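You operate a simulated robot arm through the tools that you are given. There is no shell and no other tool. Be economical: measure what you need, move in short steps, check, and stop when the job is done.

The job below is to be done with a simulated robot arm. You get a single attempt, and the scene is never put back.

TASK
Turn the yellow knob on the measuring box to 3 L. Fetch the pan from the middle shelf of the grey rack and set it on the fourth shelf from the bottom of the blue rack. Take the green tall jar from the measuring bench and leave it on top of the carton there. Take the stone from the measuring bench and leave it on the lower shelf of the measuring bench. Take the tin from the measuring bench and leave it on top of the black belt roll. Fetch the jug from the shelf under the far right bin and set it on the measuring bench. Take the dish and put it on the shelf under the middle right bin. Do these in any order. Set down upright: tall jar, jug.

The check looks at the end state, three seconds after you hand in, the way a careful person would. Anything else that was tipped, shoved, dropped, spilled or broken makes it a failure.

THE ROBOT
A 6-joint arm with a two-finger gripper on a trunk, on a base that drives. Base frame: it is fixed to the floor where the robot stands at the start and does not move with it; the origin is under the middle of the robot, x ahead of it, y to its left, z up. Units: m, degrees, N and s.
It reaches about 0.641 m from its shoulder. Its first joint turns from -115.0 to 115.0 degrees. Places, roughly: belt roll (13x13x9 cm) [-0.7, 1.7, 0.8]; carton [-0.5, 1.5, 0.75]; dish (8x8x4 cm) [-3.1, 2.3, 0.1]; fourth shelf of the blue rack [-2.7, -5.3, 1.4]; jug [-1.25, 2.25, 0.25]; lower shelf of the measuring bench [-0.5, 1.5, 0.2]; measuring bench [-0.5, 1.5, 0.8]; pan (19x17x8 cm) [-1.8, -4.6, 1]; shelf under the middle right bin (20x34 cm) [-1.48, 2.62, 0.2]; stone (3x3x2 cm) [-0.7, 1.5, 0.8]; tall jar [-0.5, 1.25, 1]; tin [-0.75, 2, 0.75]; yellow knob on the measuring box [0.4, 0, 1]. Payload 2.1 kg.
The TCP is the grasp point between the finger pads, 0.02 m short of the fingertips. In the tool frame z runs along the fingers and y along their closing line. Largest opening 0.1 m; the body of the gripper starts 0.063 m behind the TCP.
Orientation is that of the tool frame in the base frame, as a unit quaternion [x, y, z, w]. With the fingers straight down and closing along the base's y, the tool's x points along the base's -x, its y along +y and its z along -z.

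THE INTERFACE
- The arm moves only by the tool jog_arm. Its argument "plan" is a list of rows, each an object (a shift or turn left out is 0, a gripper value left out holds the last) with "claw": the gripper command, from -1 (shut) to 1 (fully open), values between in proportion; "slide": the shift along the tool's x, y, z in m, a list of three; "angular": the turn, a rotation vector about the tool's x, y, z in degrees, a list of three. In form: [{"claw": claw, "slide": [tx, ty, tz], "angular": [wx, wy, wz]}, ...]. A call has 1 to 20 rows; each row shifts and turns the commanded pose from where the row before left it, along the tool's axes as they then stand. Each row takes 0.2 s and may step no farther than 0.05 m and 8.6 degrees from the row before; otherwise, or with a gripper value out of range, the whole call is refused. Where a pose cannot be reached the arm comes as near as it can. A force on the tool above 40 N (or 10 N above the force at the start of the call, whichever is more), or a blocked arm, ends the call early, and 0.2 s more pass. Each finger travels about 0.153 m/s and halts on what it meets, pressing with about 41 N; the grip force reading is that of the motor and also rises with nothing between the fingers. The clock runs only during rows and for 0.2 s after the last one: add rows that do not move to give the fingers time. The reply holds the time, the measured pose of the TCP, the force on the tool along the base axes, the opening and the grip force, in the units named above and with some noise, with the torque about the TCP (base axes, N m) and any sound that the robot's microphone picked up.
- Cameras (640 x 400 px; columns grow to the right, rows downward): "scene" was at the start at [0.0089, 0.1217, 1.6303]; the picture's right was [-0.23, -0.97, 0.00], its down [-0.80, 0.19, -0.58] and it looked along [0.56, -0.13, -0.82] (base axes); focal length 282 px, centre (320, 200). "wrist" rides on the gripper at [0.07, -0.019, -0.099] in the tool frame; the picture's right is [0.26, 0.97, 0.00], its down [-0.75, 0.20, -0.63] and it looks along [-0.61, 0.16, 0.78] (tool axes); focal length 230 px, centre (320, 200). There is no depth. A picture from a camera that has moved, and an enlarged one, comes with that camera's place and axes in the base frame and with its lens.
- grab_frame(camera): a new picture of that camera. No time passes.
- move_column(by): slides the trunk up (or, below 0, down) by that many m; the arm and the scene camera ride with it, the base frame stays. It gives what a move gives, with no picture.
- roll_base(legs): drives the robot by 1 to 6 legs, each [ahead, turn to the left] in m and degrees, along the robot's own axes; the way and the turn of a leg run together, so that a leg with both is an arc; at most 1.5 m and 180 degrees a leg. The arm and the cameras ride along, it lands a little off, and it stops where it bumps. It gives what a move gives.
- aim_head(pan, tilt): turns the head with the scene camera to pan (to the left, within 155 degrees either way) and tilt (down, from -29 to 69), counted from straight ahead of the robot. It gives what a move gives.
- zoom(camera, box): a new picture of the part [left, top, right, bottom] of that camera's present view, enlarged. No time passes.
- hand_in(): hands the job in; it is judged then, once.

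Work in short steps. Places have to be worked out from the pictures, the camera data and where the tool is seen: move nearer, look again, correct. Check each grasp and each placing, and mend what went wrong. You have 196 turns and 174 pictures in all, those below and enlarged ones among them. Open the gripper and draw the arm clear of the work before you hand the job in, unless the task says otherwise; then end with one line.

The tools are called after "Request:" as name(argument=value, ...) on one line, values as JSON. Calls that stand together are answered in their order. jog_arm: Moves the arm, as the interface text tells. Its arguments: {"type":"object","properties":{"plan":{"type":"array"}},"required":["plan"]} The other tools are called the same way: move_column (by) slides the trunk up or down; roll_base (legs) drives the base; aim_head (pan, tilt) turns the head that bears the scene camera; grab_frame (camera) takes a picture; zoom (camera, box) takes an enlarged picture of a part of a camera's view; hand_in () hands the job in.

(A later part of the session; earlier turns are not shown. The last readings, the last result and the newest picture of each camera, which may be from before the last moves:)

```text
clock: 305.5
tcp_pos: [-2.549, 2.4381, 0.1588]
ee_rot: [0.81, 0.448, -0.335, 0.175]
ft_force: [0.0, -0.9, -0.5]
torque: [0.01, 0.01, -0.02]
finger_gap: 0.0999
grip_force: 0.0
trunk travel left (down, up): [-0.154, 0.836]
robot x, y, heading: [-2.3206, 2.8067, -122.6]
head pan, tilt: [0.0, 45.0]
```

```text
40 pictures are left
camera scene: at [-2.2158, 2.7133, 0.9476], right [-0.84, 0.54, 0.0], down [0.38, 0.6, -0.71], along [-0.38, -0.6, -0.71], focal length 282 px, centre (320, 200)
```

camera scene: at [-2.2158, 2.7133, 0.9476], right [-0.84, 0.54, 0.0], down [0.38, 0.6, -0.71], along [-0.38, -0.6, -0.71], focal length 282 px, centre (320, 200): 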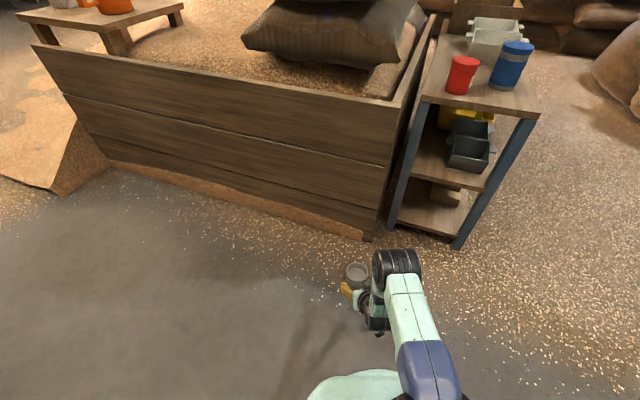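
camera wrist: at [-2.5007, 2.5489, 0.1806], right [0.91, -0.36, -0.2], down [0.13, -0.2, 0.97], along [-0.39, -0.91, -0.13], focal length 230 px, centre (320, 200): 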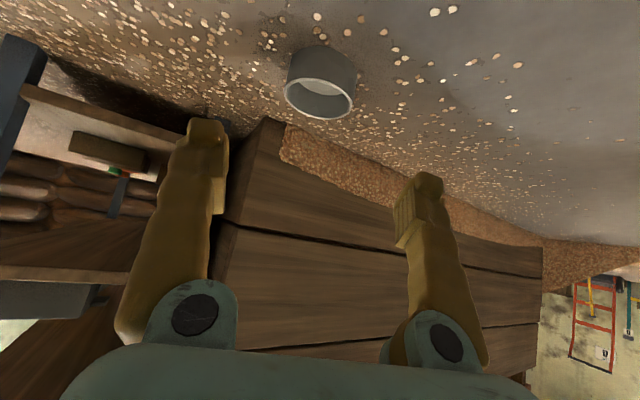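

Perfectly in line. I lower the trunk 0.127 m and advance 12.5 cm at floor level, then look.

Request:
move_column(by=-0.127)

Request:
jog_arm(plan=[{"slide": [-0.0285, 0, 0.0285]}, {"slide": [-0.0285, 0, 0.0285]}, {"slide": [-0.0285, 0, 0.0285]}, {}])

Request:
grab_frame(camera="wrist")

```text
clock: 307.0
tcp_pos: [-2.5483, 2.4389, 0.0321]
ee_rot: [0.81, 0.448, -0.334, 0.176]
ft_force: [0.6, -0.5, 0.4]
torque: [0.01, -0.01, -0.02]
finger_gap: 0.1
grip_force: 0.0
trunk travel left (down, up): [-0.027, 0.963]
robot x, y, heading: [-2.3233, 2.8061, -122.3]
head pan, tilt: [0.0, 45.0]
```

```text
clock: 308.0
tcp_pos: [-2.612, 2.3376, 0.0295]
ee_rot: [0.811, 0.448, -0.334, 0.175]
ft_force: [-0.4, 0.6, 0.6]
torque: [0.0, 0.01, -0.01]
finger_gap: 0.0999
grip_force: 0.0
trunk travel left (down, up): [-0.027, 0.963]
robot x, y, heading: [-2.3187, 2.8061, -122.3]
head pan, tilt: [0.0, 45.0]
```

```text
39 pictures are left
camera wrist: at [-2.5643, 2.4474, 0.0518], right [0.91, -0.36, -0.2], down [0.13, -0.2, 0.97], along [-0.39, -0.91, -0.13], focal length 230 px, centre (320, 200)
```

wrist: 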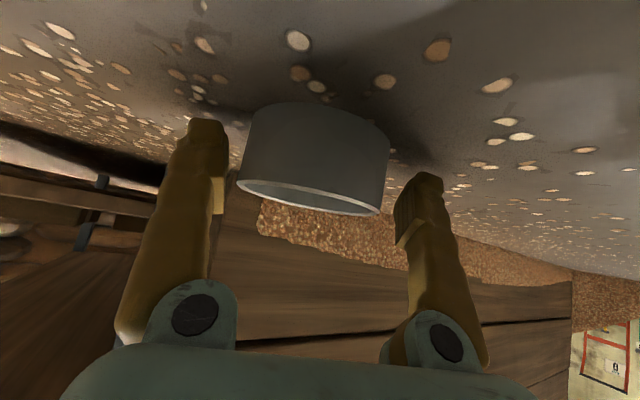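

Centred; 5 mm more and close.

Request:
jog_arm(plan=[{"slide": [-0.004, 0, 0.004]}, {"claw": 0.6}, {"claw": 0.3}, {"claw": 0.0}, {"claw": -0.5}, {"claw": -1}, {}])

Request:
move_column(by=0.3)

Request:
grab_frame(camera="wrist")

```text
clock: 309.6
tcp_pos: [-2.6154, 2.3329, 0.0296]
ee_rot: [0.81, 0.448, -0.334, 0.176]
ft_force: [-0.6, -0.4, 1.8]
torque: [-0.08, -0.01, 0.0]
finger_gap: 0.0798
grip_force: 41.1
trunk travel left (down, up): [-0.027, 0.963]
robot x, y, heading: [-2.3241, 2.811, -122.6]
head pan, tilt: [0.0, 45.0]
```

```text
clock: 312.6
tcp_pos: [-2.6158, 2.3328, 0.3284]
ee_rot: [0.81, 0.449, -0.335, 0.176]
ft_force: [0.2, -0.8, -0.3]
torque: [0.0, 0.02, 0.0]
finger_gap: 0.0799
grip_force: 40.2
trunk travel left (down, up): [-0.327, 0.663]
robot x, y, heading: [-2.3181, 2.8144, -122.6]
head pan, tilt: [0.0, 45.0]
```

```text
38 pictures are left
camera wrist: at [-2.5681, 2.4423, 0.3511], right [0.91, -0.36, -0.2], down [0.13, -0.2, 0.97], along [-0.39, -0.91, -0.13], focal length 230 px, centre (320, 200)
```

wrist: 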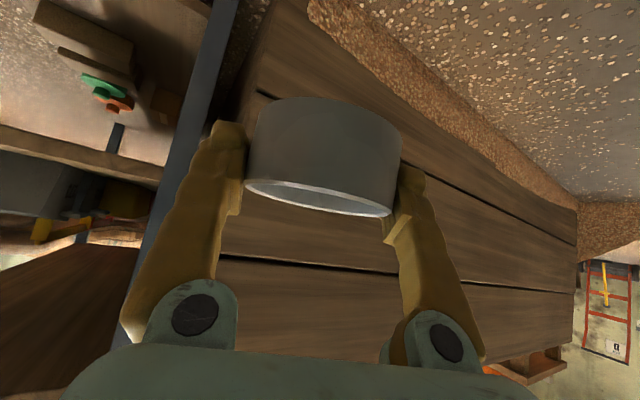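

Dish held securely (7.99 cm, stable). I retract, then drive to face the shelf under bin 202.

Request:
jog_arm(plan=[{"slide": [0.0265, 0, -0.0265]}, {"slide": [0.0265, 0, -0.0265]}, {"slide": [0.0265, 0, -0.0265]}, {"slide": [0.0265, 0, -0.0265]}, {}])

Request:
roll_base(legs=[[0, 57.3], [0.674, 0], [0, 100]])

Request:
aim_head(pan=0, tilt=40)

Request:
grab_frame(camera="scene")

Request:
grab_frame(camera="wrist")

```text
clock: 313.8
tcp_pos: [-2.5326, 2.457, 0.3273]
ee_rot: [0.81, 0.449, -0.334, 0.176]
ft_force: [0.3, 0.7, -0.4]
torque: [0.0, -0.03, -0.03]
finger_gap: 0.0798
grip_force: 41.1
trunk travel left (down, up): [-0.327, 0.663]
robot x, y, heading: [-2.3209, 2.8038, -122.6]
head pan, tilt: [0.0, 45.0]
```

```text
clock: 324.2
tcp_pos: [-1.696, 2.4097, 0.3281]
ee_rot: [-0.253, 0.891, 0.095, 0.366]
ft_force: [0.3, 0.7, -0.5]
torque: [0.03, -0.02, -0.02]
finger_gap: 0.0793
grip_force: 41.2
trunk travel left (down, up): [-0.327, 0.663]
robot x, y, heading: [-2.0368, 2.1882, 31.1]
head pan, tilt: [0.0, 45.0]
```

```text
clock: 324.9
tcp_pos: [-1.6962, 2.4088, 0.3283]
ee_rot: [-0.252, 0.891, 0.095, 0.366]
ft_force: [0.0, 0.3, -1.0]
torque: [0.05, 0.01, 0.03]
finger_gap: 0.0793
grip_force: 41.0
trunk travel left (down, up): [-0.327, 0.663]
robot x, y, heading: [-2.0422, 2.1877, 31.3]
head pan, tilt: [0.0, 40.0]
```

```text
37 pictures are left
camera scene: at [-2.0936, 2.3184, 1.1278], right [0.52, -0.85, 0.0], down [-0.55, -0.33, -0.77], along [0.65, 0.4, -0.64], focal length 282 px, centre (320, 200)
```

scene: 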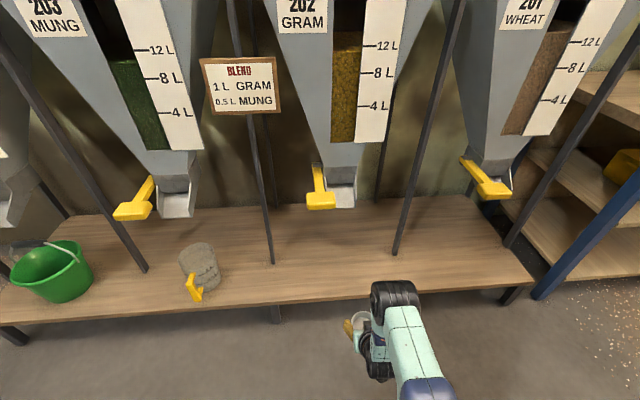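

```text
36 pictures are left
camera wrist: at [-1.7891, 2.331, 0.3497], right [-0.66, 0.73, -0.2], down [-0.03, 0.23, 0.97], along [0.75, 0.65, -0.13], focal length 230 px, centre (320, 200)
```

wrist: 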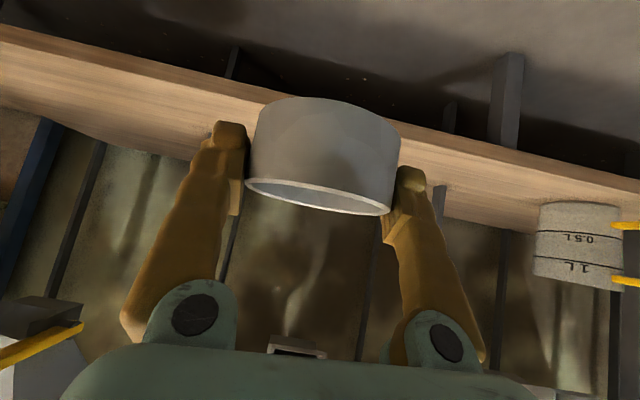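

I drive 0.13 m forward, then move the arm 14 cm forward and 7 cm left, over the shelf spot under bin 202.

Request:
roll_base(legs=[[0.13, 0]])

Request:
jog_arm(plan=[{"slide": [0, 0.034, 0]}, {"slide": [0, 0.034, 0]}, {"slide": [-0.0245, 0, 0.0245]}, {"slide": [-0.0245, 0, 0.0245]}, {"slide": [-0.0245, 0, 0.0245]}, {"slide": [-0.0245, 0, 0.0245]}, {}])

Request:
grab_frame(camera="scene")

Request:
grab_frame(camera="wrist")

```text
clock: 326.2
tcp_pos: [-1.583, 2.4766, 0.3272]
ee_rot: [-0.253, 0.89, 0.096, 0.366]
ft_force: [-0.5, -0.4, -0.2]
torque: [0.0, 0.02, -0.01]
finger_gap: 0.0792
grip_force: 41.1
trunk travel left (down, up): [-0.327, 0.663]
robot x, y, heading: [-1.927, 2.2564, 31.4]
head pan, tilt: [0.0, 40.0]
```

```text
clock: 327.8
tcp_pos: [-1.4952, 2.6095, 0.3251]
ee_rot: [-0.254, 0.891, 0.096, 0.365]
ft_force: [-0.6, 1.0, -0.8]
torque: [-0.02, 0.02, 0.01]
finger_gap: 0.0791
grip_force: 40.9
trunk travel left (down, up): [-0.327, 0.663]
robot x, y, heading: [-1.9315, 2.2554, 31.3]
head pan, tilt: [0.0, 40.0]
```

```text
35 pictures are left
camera scene: at [-1.9803, 2.3874, 1.1279], right [0.52, -0.85, 0.0], down [-0.55, -0.33, -0.77], along [0.65, 0.4, -0.64], focal length 282 px, centre (320, 200)
```

scene: 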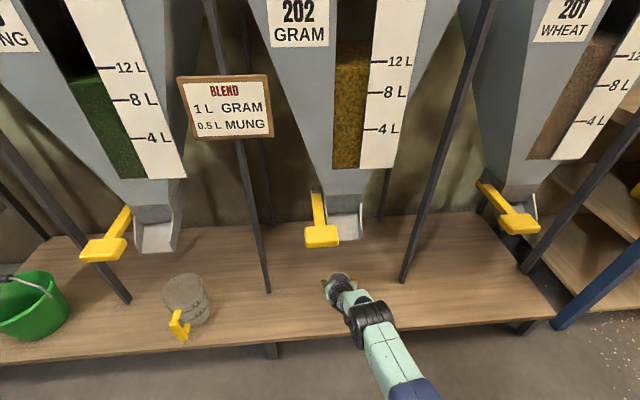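

```text
34 pictures are left
camera wrist: at [-1.5891, 2.5314, 0.3471], right [-0.66, 0.73, -0.19], down [-0.03, 0.23, 0.97], along [0.75, 0.65, -0.13], focal length 230 px, centre (320, 200)
```

wrist: 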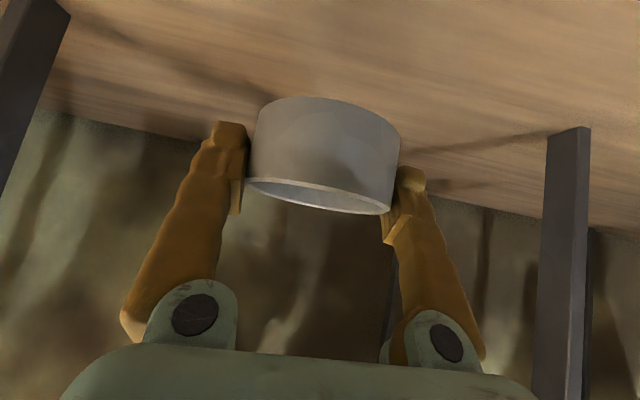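

Over the spot, between the posts. Lower the trunk 8.5 cm, then creep.

Request:
move_column(by=-0.085)

Request:
jog_arm(plan=[{"slide": [0.0021, 0, 0.0021]}, {"slide": [0.0021, 0, 0.0021]}, {}])

Request:
grab_frame(camera="wrist")

```text
clock: 329.0
tcp_pos: [-1.4957, 2.6095, 0.2406]
ee_rot: [-0.254, 0.89, 0.096, 0.365]
ft_force: [0.2, 0.2, -1.3]
torque: [-0.03, 0.01, -0.01]
finger_gap: 0.0791
grip_force: 41.0
trunk travel left (down, up): [-0.242, 0.748]
robot x, y, heading: [-1.9263, 2.2571, 31.3]
head pan, tilt: [0.0, 40.0]
```

```text
clock: 329.8
tcp_pos: [-1.4971, 2.6092, 0.2339]
ee_rot: [-0.253, 0.891, 0.095, 0.364]
ft_force: [-0.1, -0.3, -1.1]
torque: [0.04, 0.0, 0.02]
finger_gap: 0.0791
grip_force: 40.6
trunk travel left (down, up): [-0.242, 0.748]
robot x, y, heading: [-1.9247, 2.2545, 31.1]
head pan, tilt: [0.0, 40.0]
```

```text
33 pictures are left
camera wrist: at [-1.5894, 2.5305, 0.2563], right [-0.66, 0.73, -0.19], down [-0.03, 0.23, 0.97], along [0.75, 0.65, -0.13], focal length 230 px, centre (320, 200)
```

wrist: 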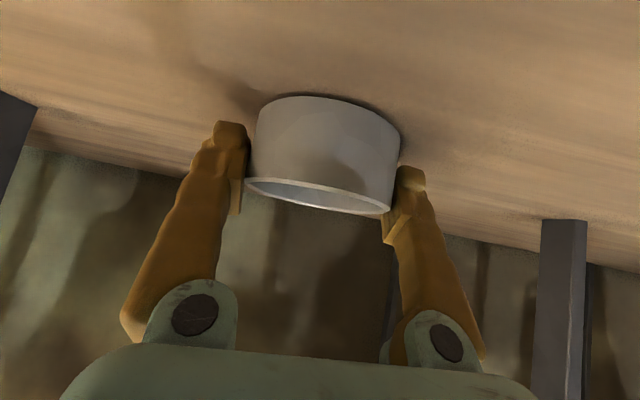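

Very near the shelf. I creep further in 3 mm steps.

Request:
jog_arm(plan=[{"slide": [0.0014, 0, 0.0014]}, {"slide": [0.0014, 0, 0.0014]}, {}])

Request:
jog_arm(plan=[{"slide": [0.0014, 0, 0.0014]}, {"slide": [0.0014, 0, 0.0014]}, {}])

```text
clock: 330.6
tcp_pos: [-1.4953, 2.609, 0.232]
ee_rot: [-0.253, 0.89, 0.096, 0.366]
ft_force: [0.0, 1.0, 4.0]
torque: [0.19, 0.05, 0.02]
finger_gap: 0.0792
grip_force: 40.8
trunk travel left (down, up): [-0.242, 0.748]
robot x, y, heading: [-1.9271, 2.2598, 31.3]
head pan, tilt: [0.0, 40.0]
```

```text
clock: 331.4
tcp_pos: [-1.4949, 2.6094, 0.2314]
ee_rot: [-0.251, 0.889, 0.097, 0.37]
ft_force: [2.6, -3.9, 27.2]
torque: [0.01, 0.73, 0.1]
finger_gap: 0.0791
grip_force: 40.9
trunk travel left (down, up): [-0.242, 0.748]
robot x, y, heading: [-1.9274, 2.2559, 31.4]
head pan, tilt: [0.0, 40.0]
```

Contact. I ease up 3 mm, open, and back straight out.

Request:
jog_arm(plan=[{"slide": [-0.0021, 0, -0.0021]}, {"claw": 0.8}, {"claw": 1}, {}, {"slide": [0.0212, 0, -0.0212]}, {"slide": [0.0283, 0, -0.0283]}, {"slide": [0.0283, 0, -0.0283]}, {"slide": [0.0283, 0, -0.0283]}, {"slide": [0.0283, 0, -0.0283]}, {}])

Request:
grab_frame(camera="wrist")

Request:
grab_frame(camera="scene")

```text
clock: 333.6
tcp_pos: [-1.6569, 2.5084, 0.2325]
ee_rot: [-0.253, 0.891, 0.095, 0.365]
ft_force: [-0.3, -0.2, 0.0]
torque: [0.01, -0.03, 0.0]
finger_gap: 0.1
grip_force: 0.1
trunk travel left (down, up): [-0.242, 0.748]
robot x, y, heading: [-1.9263, 2.2545, 31.4]
head pan, tilt: [0.0, 40.0]
```

```text
32 pictures are left
camera wrist: at [-1.7504, 2.4307, 0.2544], right [-0.66, 0.73, -0.19], down [-0.03, 0.23, 0.97], along [0.75, 0.65, -0.13], focal length 230 px, centre (320, 200)
```

wrist: 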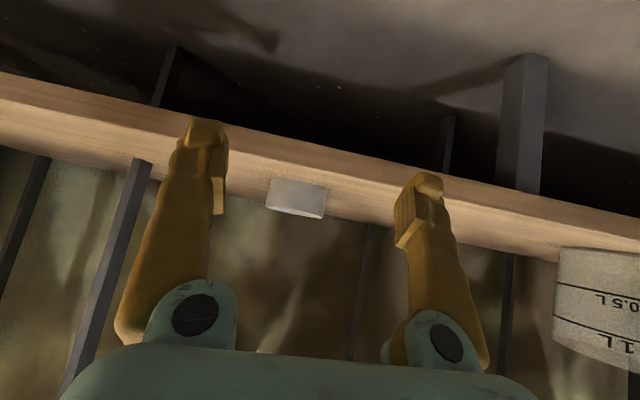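

```text
31 pictures are left
camera scene: at [-1.9805, 2.3872, 1.0429], right [0.52, -0.85, 0.0], down [-0.55, -0.33, -0.77], along [0.65, 0.4, -0.64], focal length 282 px, centre (320, 200)
```

scene: 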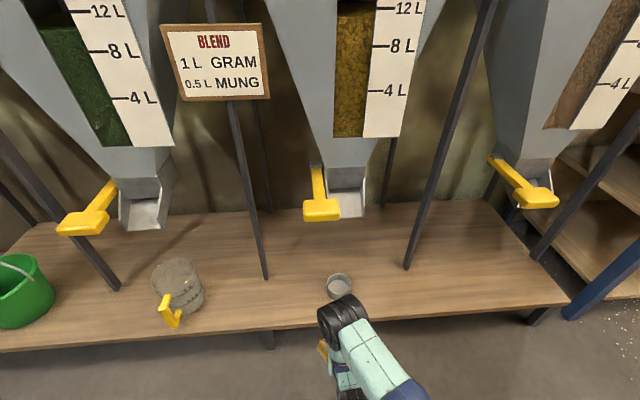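

The dish is on the shelf under bin 202. Next the pan at the far racks: I unpitch, raise the trunk and drive back down the aisle toward the south area.

Request:
jog_arm(plan=[{"angular": [0, 7.5, 0]}, {"angular": [0, 7.5, 0]}, {"angular": [0, 7.5, 0]}, {"angular": [0, 7.5, 0]}, {"angular": [0, 7.5, 0]}, {"angular": [0, 7.5, 0]}, {}])

Request:
move_column(by=0.4)

Request:
move_column(by=0.3)

Request:
roll_base(legs=[[0, -84], [1.4, 0], [0.63, 0], [0, -43], [1.45, 0]])

Request:
aim_head(pan=0, tilt=20)

Request:
grab_frame(camera="scene")

```text
clock: 335.2
tcp_pos: [-1.6586, 2.5104, 0.2321]
ee_rot: [-0.27, 0.963, -0.009, -0.004]
ft_force: [-0.7, -0.5, 0.3]
torque: [0.03, 0.02, 0.02]
finger_gap: 0.0998
grip_force: 0.0
out of reach, approached as far as the arm can: row 5
trunk travel left (down, up): [-0.242, 0.748]
robot x, y, heading: [-1.9271, 2.2566, 31.1]
head pan, tilt: [0.0, 40.0]
```

```text
clock: 339.0
tcp_pos: [-1.6583, 2.5099, 0.6321]
ee_rot: [-0.27, 0.963, -0.01, -0.003]
ft_force: [-0.1, 1.0, -0.2]
torque: [0.0, -0.01, -0.01]
finger_gap: 0.1
grip_force: 0.0
trunk travel left (down, up): [-0.642, 0.348]
robot x, y, heading: [-1.9283, 2.2553, 31.3]
head pan, tilt: [0.0, 40.0]
```

```text
clock: 342.0
tcp_pos: [-1.6587, 2.5095, 0.9321]
ee_rot: [-0.271, 0.963, -0.009, -0.003]
ft_force: [-0.4, 0.4, -0.4]
torque: [0.04, 0.0, -0.01]
finger_gap: 0.1001
grip_force: 0.1
trunk travel left (down, up): [-0.942, 0.048]
robot x, y, heading: [-1.9264, 2.2568, 31.1]
head pan, tilt: [0.0, 40.0]
```

```text
clock: 364.2
tcp_pos: [-0.9205, -1.1476, 0.9317]
ee_rot: [0.747, 0.665, -0.001, -0.01]
ft_force: [-0.4, 0.4, -0.6]
torque: [0.0, -0.02, 0.02]
finger_gap: 0.0999
grip_force: 0.0
trunk travel left (down, up): [-0.942, 0.048]
robot x, y, heading: [-0.9554, -0.779, -96.4]
head pan, tilt: [0.0, 40.0]
```

```text
clock: 365.0
tcp_pos: [-0.921, -1.1481, 0.9311]
ee_rot: [0.745, 0.667, -0.002, -0.009]
ft_force: [0.0, 0.5, 0.4]
torque: [0.02, -0.01, -0.03]
finger_gap: 0.1001
grip_force: 0.0
trunk travel left (down, up): [-0.942, 0.048]
robot x, y, heading: [-0.957, -0.7766, -96.8]
head pan, tilt: [0.0, 20.0]
```

```text
30 pictures are left
camera scene: at [-0.8221, -0.8306, 1.7742], right [-0.99, 0.12, 0.0], down [0.04, 0.34, -0.94], along [-0.11, -0.93, -0.34], focal length 282 px, centre (320, 200)
```

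scene: 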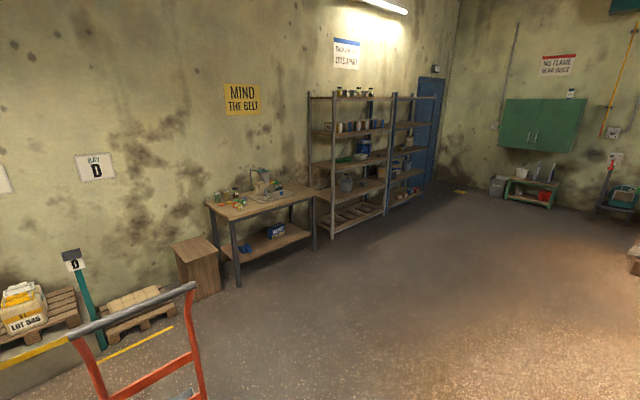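

The grey and blue racks are ahead on the right. I drive closer to about (-1.9, -3.6) and then look at the racks.

Request:
roll_base(legs=[[0, -12], [1.45, 0], [1.45, 0], [0, 57]])

Request:
grab_frame(camera="scene")

```text
clock: 382.2
tcp_pos: [-1.6827, -3.7104, 0.9329]
ee_rot: [0.442, 0.897, -0.005, -0.008]
ft_force: [0.4, -0.2, 0.3]
torque: [0.01, 0.03, 0.0]
finger_gap: 0.1001
grip_force: 0.0
trunk travel left (down, up): [-0.942, 0.048]
robot x, y, heading: [-1.964, -3.4686, -52.5]
head pan, tilt: [0.0, 20.0]
```

```text
29 pictures are left
camera scene: at [-1.8342, -3.4118, 1.7743], right [-0.8, -0.61, 0.0], down [-0.21, 0.27, -0.94], along [0.57, -0.75, -0.34], focal length 282 px, centre (320, 200)
```

scene: 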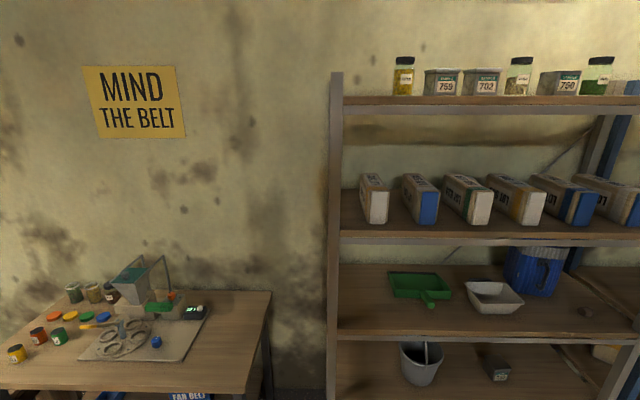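

The pan appears to be the beige tray at pixel (494, 296), ≈(-1.83, -4.62), on the middle shelf (z≈0.9). I zoom to see its shape.

Request:
zoom(camera="scene", box=[370, 240, 570, 340])

```text
3.20 times, centred on (470, 290) of scene
camera zoom: at [-1.8342, -3.4118, 1.7743], right [-0.8, -0.61, 0.0], down [-0.21, 0.27, -0.94], along [0.57, -0.75, -0.34], focal length 901 px, centre (-160, -88)
```

zoom: 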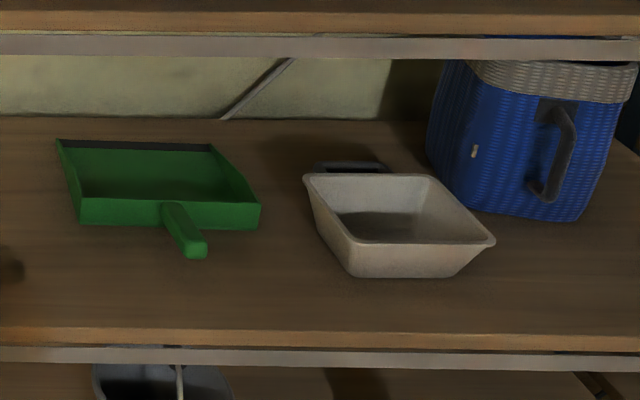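

The pan is the beige tray; its front rim centre is ≈(-1.86, -4.63), rim z≈0.975. I'll pinch its front wall. I drive to stand 0.62 m in front of it.

Request:
roll_base(legs=[[0, -59.7], [0.724, 0], [0, 59.2]])

Request:
move_column(by=0.045)

Request:
jog_arm(plan=[{"slide": [0, 0, -0.04]}, {"slide": [0, 0, -0.04]}, {"slide": [0, 0, -0.04]}, {"angular": [0, 0, 7.5]}, {"angular": [0, 0, 7.5]}, {"angular": [0, 0, 7.5]}, {"angular": [0, 0, 7.5]}, {"angular": [0, 0, 7.5]}, {"angular": [0, 0, 7.5]}, {"angular": [0, 0, 7.5]}, {"angular": [0, 0, 7.5]}, {"angular": [0, 0, 7.5]}, {"angular": [0, 0, 7.5]}, {"angular": [0, 0, 7.5]}, {"angular": [0, 0, 7.5]}, {"angular": [-8, 0, 0]}, {"angular": [-8, 0, 0]}, {"angular": [-8, 0, 0]}, {"claw": 0.3}, {}])

Request:
grab_frame(camera="scene")

Request:
grab_frame(camera="wrist")

```text
clock: 391.5
tcp_pos: [-1.9395, -4.3921, 0.931]
ee_rot: [0.422, 0.906, -0.005, -0.008]
ft_force: [0.8, -0.6, -0.3]
torque: [0.0, -0.02, -0.01]
finger_gap: 0.0999
grip_force: 0.1
trunk travel left (down, up): [-0.942, 0.048]
robot x, y, heading: [-2.2249, -4.1616, -50.0]
head pan, tilt: [0.0, 20.0]
```

```text
clock: 392.4
tcp_pos: [-1.9397, -4.3927, 0.9772]
ee_rot: [0.422, 0.906, -0.006, -0.007]
ft_force: [-0.1, -0.5, -0.2]
torque: [-0.03, -0.01, 0.05]
finger_gap: 0.0999
grip_force: 0.0
trunk travel left (down, up): [-0.987, 0.003]
robot x, y, heading: [-2.2306, -4.1634, -50.1]
head pan, tilt: [0.0, 20.0]
```

```text
clock: 396.6
tcp_pos: [-1.913, -4.4168, 1.1274]
ee_rot: [0.922, 0.337, 0.057, 0.181]
ft_force: [-0.7, -0.7, -0.5]
torque: [-0.01, -0.01, -0.02]
finger_gap: 0.0651
grip_force: 0.1
out of reach, approached as far as the arm can: row 17, 18
trunk travel left (down, up): [-0.987, 0.003]
robot x, y, heading: [-2.2297, -4.1621, -50.2]
head pan, tilt: [0.0, 20.0]
```

```text
27 pictures are left
camera scene: at [-2.104, -4.1006, 1.8193], right [-0.77, -0.64, 0.0], down [-0.22, 0.26, -0.94], along [0.6, -0.72, -0.34], focal length 282 px, centre (320, 200)
```

scene: 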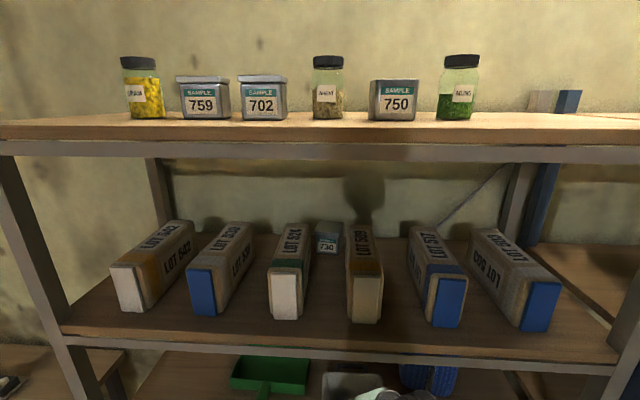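

```text
26 pictures are left
camera wrist: at [-1.8948, -4.3304, 1.2098], right [0.78, -0.52, 0.35], down [-0.6, -0.44, 0.67], along [-0.19, -0.73, -0.65], focal length 230 px, centre (320, 200)
```

wrist: 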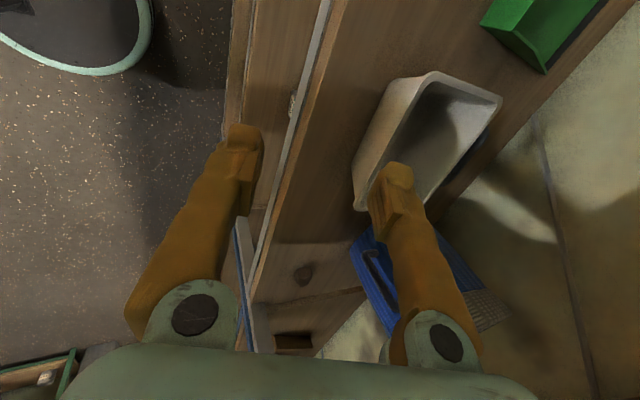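

Pan located: front rim centre ≈(-1.845, -4.612), rim z≈0.975. I lower the arm 7 cm, shift right 6.5 cm, then drive 0.12 m in.

Request:
jog_arm(plan=[{"slide": [0, -0.013, 0.0325]}, {"slide": [0, -0.013, 0.0325]}, {"slide": [-0.033, 0, 0]}, {"slide": [-0.032, 0, 0]}, {}])

Request:
roll_base(legs=[[0.12, 0]])

Request:
grab_frame(camera="wrist")

```text
clock: 397.8
tcp_pos: [-1.9286, -4.4897, 1.084]
ee_rot: [0.92, 0.336, 0.061, 0.19]
ft_force: [-0.2, 0.0, 0.1]
torque: [0.01, 0.04, -0.01]
finger_gap: 0.0652
grip_force: 0.0
out of reach, approached as far as the arm can: row 1, 2, 4
trunk travel left (down, up): [-0.987, 0.003]
robot x, y, heading: [-2.2274, -4.1618, -50.1]
head pan, tilt: [0.0, 20.0]
```

```text
clock: 399.1
tcp_pos: [-1.8696, -4.5638, 1.0823]
ee_rot: [0.92, 0.337, 0.06, 0.19]
ft_force: [0.1, -0.6, 1.0]
torque: [0.0, 0.03, 0.02]
finger_gap: 0.0651
grip_force: 0.1
trunk travel left (down, up): [-0.987, 0.003]
robot x, y, heading: [-2.1607, -4.2481, -50.0]
head pan, tilt: [0.0, 20.0]
stopped in leg 1: the robot was blocked; the commanded pose is now the measured one
```

```text
25 pictures are left
camera wrist: at [-1.8506, -4.4743, 1.1649], right [0.77, -0.51, 0.37], down [-0.61, -0.43, 0.67], along [-0.18, -0.74, -0.64], focal length 230 px, centre (320, 200)
```

wrist: 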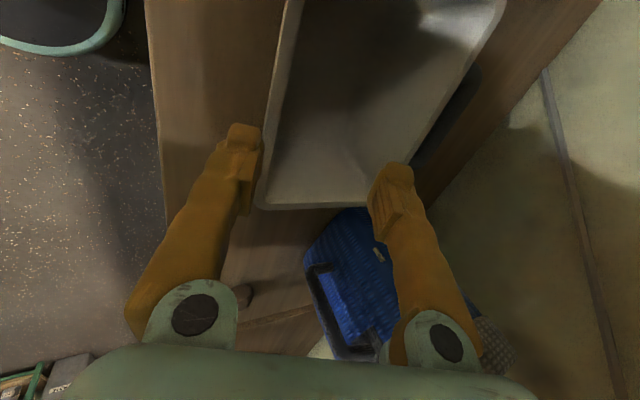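

The base stopped at a bump. I check the scene for what touched, and back off 1.5 cm.

Request:
roll_base(legs=[[-0.015, 0]])

Request:
aim_head(pan=-15, tilt=50)

Request:
grab_frame(camera="scene")

```text
clock: 399.8
tcp_pos: [-1.8703, -4.5614, 1.0795]
ee_rot: [0.922, 0.336, 0.059, 0.185]
ft_force: [0.0, 1.2, -0.4]
torque: [0.02, 0.01, 0.01]
finger_gap: 0.0649
grip_force: 0.1
trunk travel left (down, up): [-0.987, 0.003]
robot x, y, heading: [-2.1688, -4.2353, -50.2]
head pan, tilt: [0.0, 20.0]
```

```text
clock: 400.8
tcp_pos: [-1.8703, -4.5617, 1.0789]
ee_rot: [0.921, 0.336, 0.059, 0.185]
ft_force: [1.0, 0.5, -0.2]
torque: [-0.06, 0.03, 0.0]
finger_gap: 0.0649
grip_force: 0.2
trunk travel left (down, up): [-0.987, 0.003]
robot x, y, heading: [-2.1672, -4.2352, -50.2]
head pan, tilt: [-15.0, 50.0]
```

```text
24 pictures are left
camera scene: at [-2.0706, -4.1719, 1.7737], right [-0.91, -0.42, 0.0], down [-0.32, 0.69, -0.64], along [0.27, -0.58, -0.77], focal length 282 px, centre (320, 200)
```

scene: 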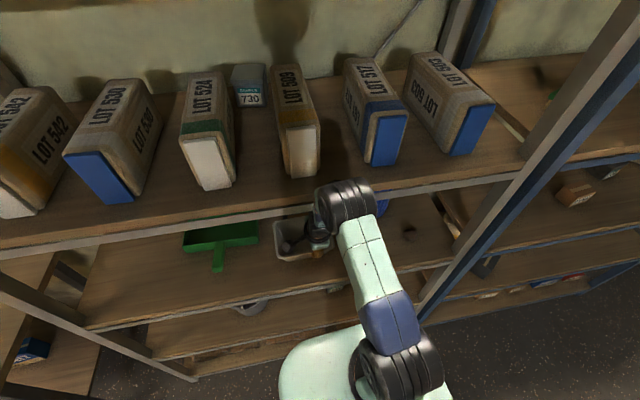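

Correction: triangulating both wrist views puts the rim at z≈1.04 (shelf ≈0.96) and rim f about 3 cm nearer; the wrist had touched the upper shelf edge. I move back 3.3 cm and left 3 cm, and look.

Request:
jog_arm(plan=[{"slide": [0, -0.0306, -0.0123]}, {"slide": [0.031, 0, 0]}, {}])

Request:
grab_frame(camera="wrist")

```text
clock: 401.6
tcp_pos: [-1.8516, -4.5322, 1.0904]
ee_rot: [0.922, 0.337, 0.057, 0.182]
ft_force: [0.6, 0.4, 0.7]
torque: [-0.04, -0.04, -0.02]
finger_gap: 0.0651
grip_force: 0.2
out of reach, approached as far as the arm can: row 1
trunk travel left (down, up): [-0.987, 0.003]
robot x, y, heading: [-2.1696, -4.2398, -50.4]
head pan, tilt: [-15.0, 50.0]
```

```text
23 pictures are left
camera wrist: at [-1.8333, -4.4447, 1.175], right [0.78, -0.52, 0.36], down [-0.6, -0.44, 0.67], along [-0.19, -0.74, -0.65], focal length 230 px, centre (320, 200)
```

wrist: 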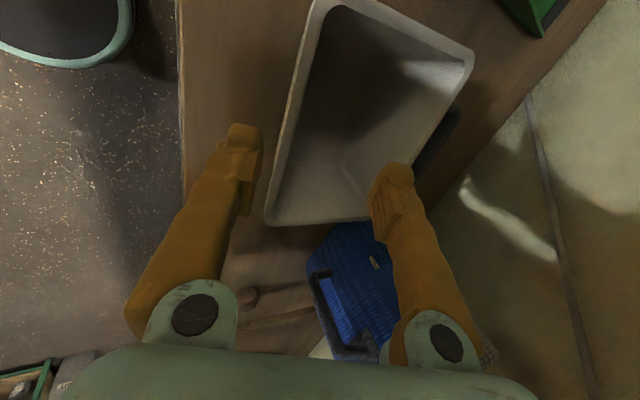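

The front rim is centred under the fingers (rim f 2.447, TCP f 2.451). I lower the trunk 6 cm straight down and look.

Request:
move_column(by=-0.06)

Request:
grab_frame(camera="wrist")

```text
clock: 402.6
tcp_pos: [-1.8509, -4.5322, 1.0323]
ee_rot: [0.922, 0.337, 0.059, 0.183]
ft_force: [-0.5, 1.3, 0.2]
torque: [-0.02, 0.05, 0.01]
finger_gap: 0.0651
grip_force: 0.0
trunk travel left (down, up): [-0.927, 0.063]
robot x, y, heading: [-2.1724, -4.2385, -50.4]
head pan, tilt: [-15.0, 50.0]
```

```text
22 pictures are left
camera wrist: at [-1.8338, -4.4445, 1.1151], right [0.78, -0.52, 0.36], down [-0.6, -0.44, 0.67], along [-0.19, -0.74, -0.65], focal length 230 px, centre (320, 200)
```

wrist: 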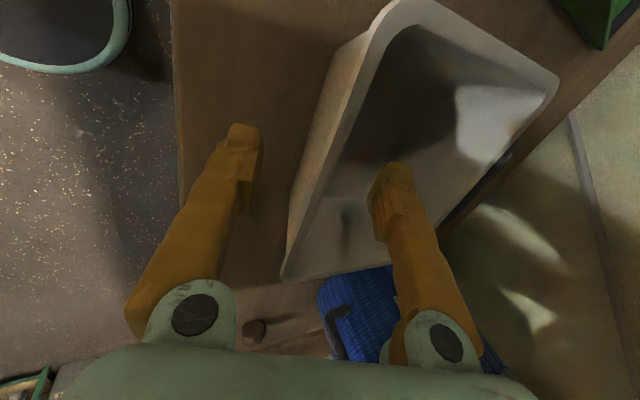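

The rim is between the fingers at about TCP level; I go 2 cm deeper and close.

Request:
move_column(by=-0.02)

Request:
jog_arm(plan=[{"claw": 0.0}, {"claw": -0.3}, {"claw": -0.6}, {"claw": -1}, {}, {}])

Request:
move_column(by=0.03)

Request:
grab_frame(camera="wrist")

```text
clock: 403.2
tcp_pos: [-1.852, -4.5313, 1.0114]
ee_rot: [0.922, 0.337, 0.059, 0.183]
ft_force: [0.2, -0.8, -1.1]
torque: [0.02, 0.02, -0.03]
finger_gap: 0.0649
grip_force: 0.0
trunk travel left (down, up): [-0.907, 0.083]
robot x, y, heading: [-2.1676, -4.2374, -50.0]
head pan, tilt: [-15.0, 50.0]
```

```text
clock: 404.6
tcp_pos: [-1.853, -4.531, 1.0118]
ee_rot: [0.922, 0.337, 0.058, 0.183]
ft_force: [0.9, -1.6, 3.7]
torque: [0.23, -0.29, -0.08]
finger_gap: 0.0062
grip_force: 31.7
trunk travel left (down, up): [-0.907, 0.083]
robot x, y, heading: [-2.1708, -4.2366, -50.2]
head pan, tilt: [-15.0, 50.0]
```

```text
clock: 405.4
tcp_pos: [-1.8537, -4.5314, 1.0415]
ee_rot: [0.922, 0.337, 0.058, 0.182]
ft_force: [0.4, 0.8, -2.5]
torque: [0.09, 0.07, -0.03]
finger_gap: 0.006
grip_force: 32.3
trunk travel left (down, up): [-0.937, 0.053]
robot x, y, heading: [-2.17, -4.2328, -50.5]
head pan, tilt: [-15.0, 50.0]
```

```text
21 pictures are left
camera wrist: at [-1.8337, -4.4449, 1.125], right [0.78, -0.52, 0.36], down [-0.6, -0.44, 0.67], along [-0.19, -0.74, -0.65], focal length 230 px, centre (320, 200)
```

wrist: 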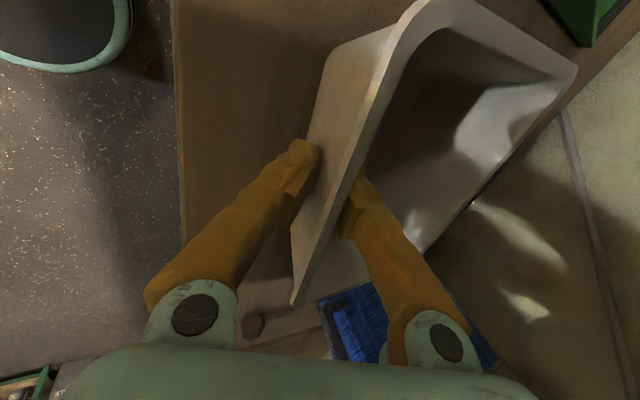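

The pan is lifted, pinched by its front wall. I back straight out 0.35 m and check the hold.

Request:
roll_base(legs=[[-0.35, 0]])

Request:
aim_head(pan=-45, tilt=15)

Request:
grab_frame(camera="scene")

```text
clock: 407.7
tcp_pos: [-2.0787, -4.2629, 1.0419]
ee_rot: [0.922, 0.337, 0.058, 0.182]
ft_force: [0.3, 0.1, -2.7]
torque: [0.15, 0.09, 0.04]
finger_gap: 0.006
grip_force: 32.8
trunk travel left (down, up): [-0.937, 0.053]
robot x, y, heading: [-2.3953, -3.9667, -50.4]
head pan, tilt: [-15.0, 50.0]
```

```text
clock: 408.7
tcp_pos: [-2.0782, -4.2613, 1.0429]
ee_rot: [0.922, 0.336, 0.059, 0.183]
ft_force: [-0.3, -0.6, -2.1]
torque: [0.14, 0.09, 0.01]
finger_gap: 0.006
grip_force: 32.0
trunk travel left (down, up): [-0.937, 0.053]
robot x, y, heading: [-2.3973, -3.9654, -50.6]
head pan, tilt: [-45.0, 15.0]
```

```text
20 pictures are left
camera scene: at [-2.3358, -3.925, 1.7773], right [-1.0, 0.09, 0.0], down [0.02, 0.26, -0.97], along [-0.09, -0.96, -0.26], focal length 282 px, centre (320, 200)
```

scene: 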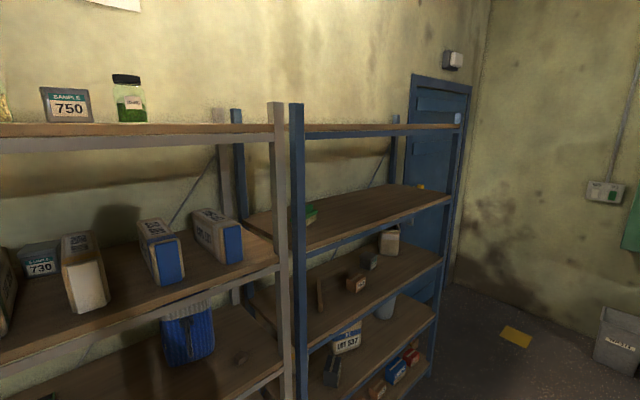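

The fourth blue shelf (z≈1.37) is nearly empty. I raise the trunk fully and the arm 20 cm, checking reach.

Request:
move_column(by=0.05)

Request:
jog_arm(plan=[{"slide": [0, 0.0149, -0.0371]}, {"slide": [0, 0.0149, -0.0371]}, {"slide": [0, 0.0149, -0.0371]}, {"slide": [0, 0.0149, -0.0371]}, {"slide": [0, 0.0149, -0.0371]}, {}])

```text
clock: 409.6
tcp_pos: [-2.0781, -4.2619, 1.0906]
ee_rot: [0.922, 0.337, 0.059, 0.181]
ft_force: [0.4, -0.2, -1.3]
torque: [0.13, 0.1, 0.0]
finger_gap: 0.0062
grip_force: 32.6
trunk travel left (down, up): [-0.987, 0.003]
robot x, y, heading: [-2.3976, -3.9635, -50.4]
head pan, tilt: [-45.0, 15.0]
```

```text
clock: 411.0
tcp_pos: [-2.0775, -4.2586, 1.2884]
ee_rot: [0.922, 0.336, 0.058, 0.183]
ft_force: [0.6, 0.1, -2.4]
torque: [0.13, 0.1, -0.01]
finger_gap: 0.0061
grip_force: 32.4
trunk travel left (down, up): [-0.987, 0.003]
robot x, y, heading: [-2.3985, -3.9666, -50.3]
head pan, tilt: [-45.0, 15.0]
```

Reach is fine. I drive to stand in front of the blue rack's middle, 0.75 m from its front.

Request:
roll_base(legs=[[-0.05, 0], [0, -96], [1.03, 0], [0, 93.5]])

Request:
aim_head(pan=0, tilt=20)

Request:
grab_frame(camera="scene")

```text
clock: 424.9
tcp_pos: [-2.955, -4.8078, 1.2893]
ee_rot: [0.92, 0.342, 0.059, 0.181]
ft_force: [0.5, 1.1, -2.2]
torque: [0.11, 0.07, -0.03]
finger_gap: 0.006
grip_force: 32.8
trunk travel left (down, up): [-0.987, 0.003]
robot x, y, heading: [-3.2748, -4.5213, -49.5]
head pan, tilt: [-45.0, 15.0]
```

```text
clock: 426.0
tcp_pos: [-2.9547, -4.8082, 1.2898]
ee_rot: [0.92, 0.341, 0.059, 0.182]
ft_force: [0.5, 0.3, -2.2]
torque: [0.15, 0.07, 0.03]
finger_gap: 0.0063
grip_force: 32.8
trunk travel left (down, up): [-0.987, 0.003]
robot x, y, heading: [-3.2749, -4.5226, -49.5]
head pan, tilt: [0.0, 20.0]
```

```text
19 pictures are left
camera scene: at [-3.1498, -4.4552, 1.8193], right [-0.76, -0.65, 0.0], down [-0.22, 0.26, -0.94], along [0.61, -0.72, -0.34], focal length 282 px, centre (320, 200)
```

scene: 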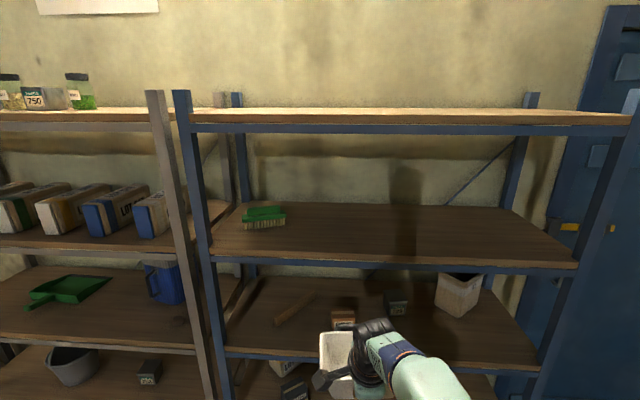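

Blue shelf z≈1.35, front edge located. I raise the pan another 17 cm here before moving in.

Request:
jog_arm(plan=[{"slide": [0, 0.0158, -0.0394]}, {"slide": [0, 0.0158, -0.0394]}, {"slide": [0, 0.0158, -0.0394]}, {"slide": [0, 0.0158, -0.0394]}, {}])

Request:
grab_frame(camera="wrist")

```text
clock: 427.2
tcp_pos: [-2.957, -4.8065, 1.4583]
ee_rot: [0.92, 0.342, 0.059, 0.181]
ft_force: [0.1, 0.9, -2.7]
torque: [0.1, 0.09, -0.01]
finger_gap: 0.0057
grip_force: 32.4
trunk travel left (down, up): [-0.987, 0.003]
robot x, y, heading: [-3.2783, -4.5207, -49.5]
head pan, tilt: [0.0, 20.0]
```

```text
18 pictures are left
camera wrist: at [-2.9389, -4.7195, 1.5401], right [0.78, -0.51, 0.36], down [-0.59, -0.44, 0.67], along [-0.18, -0.74, -0.65], focal length 230 px, centre (320, 200)
```

wrist: 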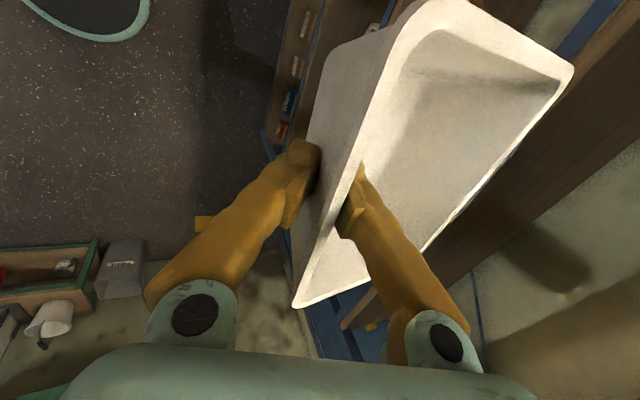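

Pan steady. I drive 0.36 m forward so that the pan enters above the fourth shelf.

Request:
roll_base(legs=[[0.25, 0]])

Request:
grab_frame(camera="scene")

```text
clock: 429.1
tcp_pos: [-2.7878, -4.991, 1.4587]
ee_rot: [0.917, 0.349, 0.061, 0.183]
ft_force: [0.0, 0.1, -1.6]
torque: [0.1, 0.11, 0.02]
finger_gap: 0.0058
grip_force: 32.7
trunk travel left (down, up): [-0.987, 0.003]
robot x, y, heading: [-3.1151, -4.7123, -48.9]
head pan, tilt: [0.0, 20.0]
```

```text
17 pictures are left
camera scene: at [-2.9874, -4.642, 1.8194], right [-0.75, -0.66, 0.0], down [-0.22, 0.25, -0.94], along [0.62, -0.71, -0.34], focal length 282 px, centre (320, 200)
```

scene: 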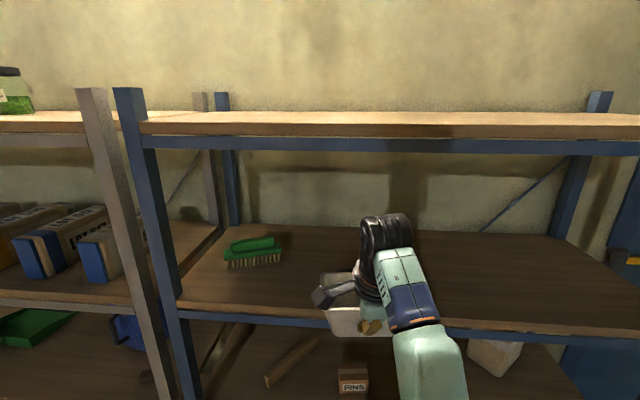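

The pan is entering above the shelf edge without contact. I continue 0.11 m and then extend the arm.

Request:
roll_base(legs=[[0.11, 0]])

Request:
jog_arm(plan=[{"slide": [0, 0.026, 0.0104]}, {"slide": [0, 0.026, 0.0104]}, {"slide": [0, 0.026, 0.0104]}, {}])

Request:
grab_frame(camera="wrist")

Request:
grab_frame(camera="scene")

```text
clock: 430.3
tcp_pos: [-2.717, -5.0698, 1.4657]
ee_rot: [0.917, 0.349, 0.062, 0.185]
ft_force: [-0.6, -1.0, -2.9]
torque: [0.12, 0.09, 0.01]
finger_gap: 0.006
grip_force: 31.9
trunk travel left (down, up): [-0.987, 0.003]
robot x, y, heading: [-3.039, -4.7925, -48.8]
head pan, tilt: [0.0, 20.0]
```

```text
clock: 431.3
tcp_pos: [-2.6962, -5.1014, 1.4308]
ee_rot: [0.916, 0.35, 0.063, 0.187]
ft_force: [-0.3, 0.5, -0.7]
torque: [0.08, -0.02, 0.07]
finger_gap: 0.0059
grip_force: 32.4
out of reach, approached as far as the arm can: row 1, 2, 3
trunk travel left (down, up): [-0.987, 0.003]
robot x, y, heading: [-3.0338, -4.7924, -48.6]
head pan, tilt: [0.0, 20.0]
```

```text
16 pictures are left
camera wrist: at [-2.6818, -5.0139, 1.513], right [0.79, -0.49, 0.37], down [-0.59, -0.45, 0.67], along [-0.16, -0.75, -0.64], focal length 230 px, centre (320, 200)
```

wrist: 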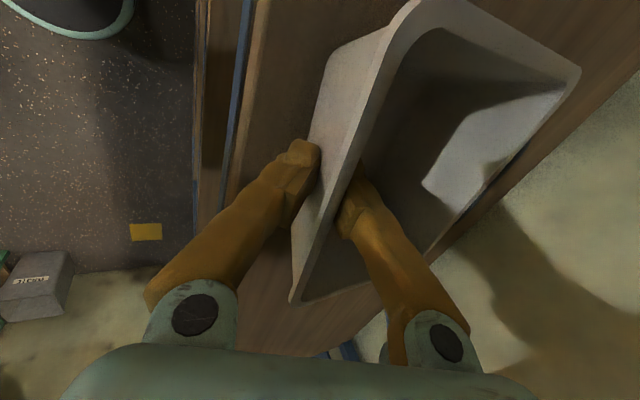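

```text
15 pictures are left
camera scene: at [-2.9135, -4.7255, 1.8194], right [-0.75, -0.66, 0.0], down [-0.22, 0.26, -0.94], along [0.62, -0.71, -0.34], focal length 282 px, centre (320, 200)
```

scene: 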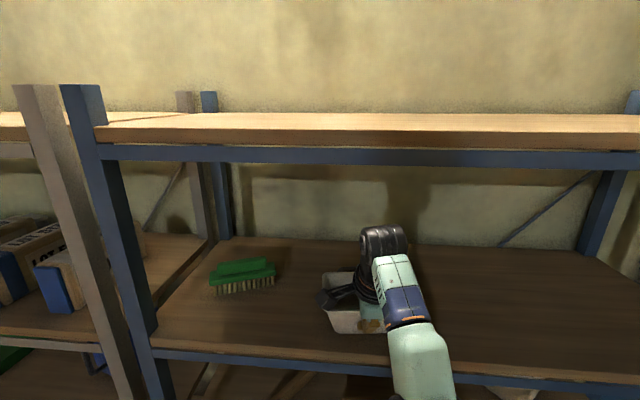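

Pan is above the fourth shelf, ~2 cm inside the edge. I lift 1 cm and go 4 cm further in.

Request:
jog_arm(plan=[{"slide": [0, 0.0037, -0.0093]}, {}])

Request:
roll_base(legs=[[0.045, 0]])

```text
clock: 431.9
tcp_pos: [-2.7002, -5.0996, 1.4337]
ee_rot: [0.916, 0.349, 0.062, 0.187]
ft_force: [0.2, -0.2, -2.7]
torque: [0.15, 0.07, 0.02]
finger_gap: 0.0058
grip_force: 31.8
out of reach, approached as far as the arm can: row 1
trunk travel left (down, up): [-0.987, 0.003]
robot x, y, heading: [-3.0368, -4.7936, -48.8]
head pan, tilt: [0.0, 20.0]
```

```text
clock: 432.8
tcp_pos: [-2.6679, -5.1308, 1.4383]
ee_rot: [0.916, 0.35, 0.063, 0.187]
ft_force: [0.3, -0.6, -2.6]
torque: [0.13, 0.13, -0.03]
finger_gap: 0.0061
grip_force: 32.3
trunk travel left (down, up): [-0.987, 0.003]
robot x, y, heading: [-3.0048, -4.8324, -48.4]
head pan, tilt: [0.0, 20.0]
```

In the air again with full weight. I lower the trunk in small steps until contact.

Request:
move_column(by=-0.008)

Request:
move_column(by=-0.005)

Request:
move_column(by=-0.004)

```text
clock: 433.4
tcp_pos: [-2.6675, -5.1351, 1.4306]
ee_rot: [0.916, 0.35, 0.063, 0.186]
ft_force: [0.6, -0.1, -3.1]
torque: [0.18, 0.09, 0.0]
finger_gap: 0.0059
grip_force: 32.6
trunk travel left (down, up): [-0.979, 0.011]
robot x, y, heading: [-3.0051, -4.8264, -48.3]
head pan, tilt: [0.0, 20.0]
```

```text
clock: 433.9
tcp_pos: [-2.6699, -5.1307, 1.4275]
ee_rot: [0.916, 0.35, 0.063, 0.187]
ft_force: [0.0, -0.1, -1.1]
torque: [0.07, 0.05, -0.04]
finger_gap: 0.0059
grip_force: 32.5
trunk travel left (down, up): [-0.974, 0.016]
robot x, y, heading: [-3.0087, -4.8258, -48.5]
head pan, tilt: [0.0, 20.0]
```

```text
clock: 434.4
tcp_pos: [-2.6728, -5.1282, 1.4256]
ee_rot: [0.915, 0.351, 0.064, 0.19]
ft_force: [0.5, -0.1, 2.8]
torque: [0.23, -0.17, -0.02]
finger_gap: 0.0061
grip_force: 32.1
trunk travel left (down, up): [-0.97, 0.02]
robot x, y, heading: [-3.0067, -4.8307, -48.6]
head pan, tilt: [0.0, 20.0]
```

Touching. One more 4 mm to seat it, then release and look.

Request:
move_column(by=-0.004)

Request:
jog_arm(plan=[{"claw": -0.85}, {"claw": -0.7}, {"claw": -0.5}, {"claw": -0.2}, {"claw": 0.1}, {}])

Request:
grab_frame(camera="wrist")

```text
clock: 434.9
tcp_pos: [-2.6748, -5.1264, 1.4217]
ee_rot: [0.915, 0.351, 0.064, 0.191]
ft_force: [-2.2, 3.2, 16.3]
torque: [0.35, -0.34, -0.01]
finger_gap: 0.0059
grip_force: 31.6
trunk travel left (down, up): [-0.966, 0.024]
robot x, y, heading: [-3.0066, -4.8338, -48.8]
head pan, tilt: [0.0, 20.0]
```

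```text
clock: 436.4
tcp_pos: [-2.6718, -5.1294, 1.4197]
ee_rot: [0.916, 0.35, 0.064, 0.187]
ft_force: [0.0, 0.4, 0.3]
torque: [-0.01, 0.0, 0.02]
finger_gap: 0.0551
grip_force: 0.2
trunk travel left (down, up): [-0.966, 0.024]
robot x, y, heading: [-3.0051, -4.8264, -48.5]
head pan, tilt: [0.0, 20.0]
```

```text
14 pictures are left
camera wrist: at [-2.6566, -5.0407, 1.5023], right [0.79, -0.49, 0.37], down [-0.59, -0.45, 0.67], along [-0.16, -0.75, -0.64], focal length 230 px, centre (320, 200)
```

wrist: 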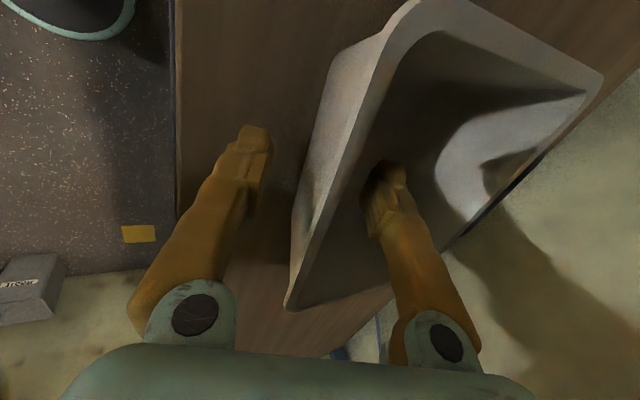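

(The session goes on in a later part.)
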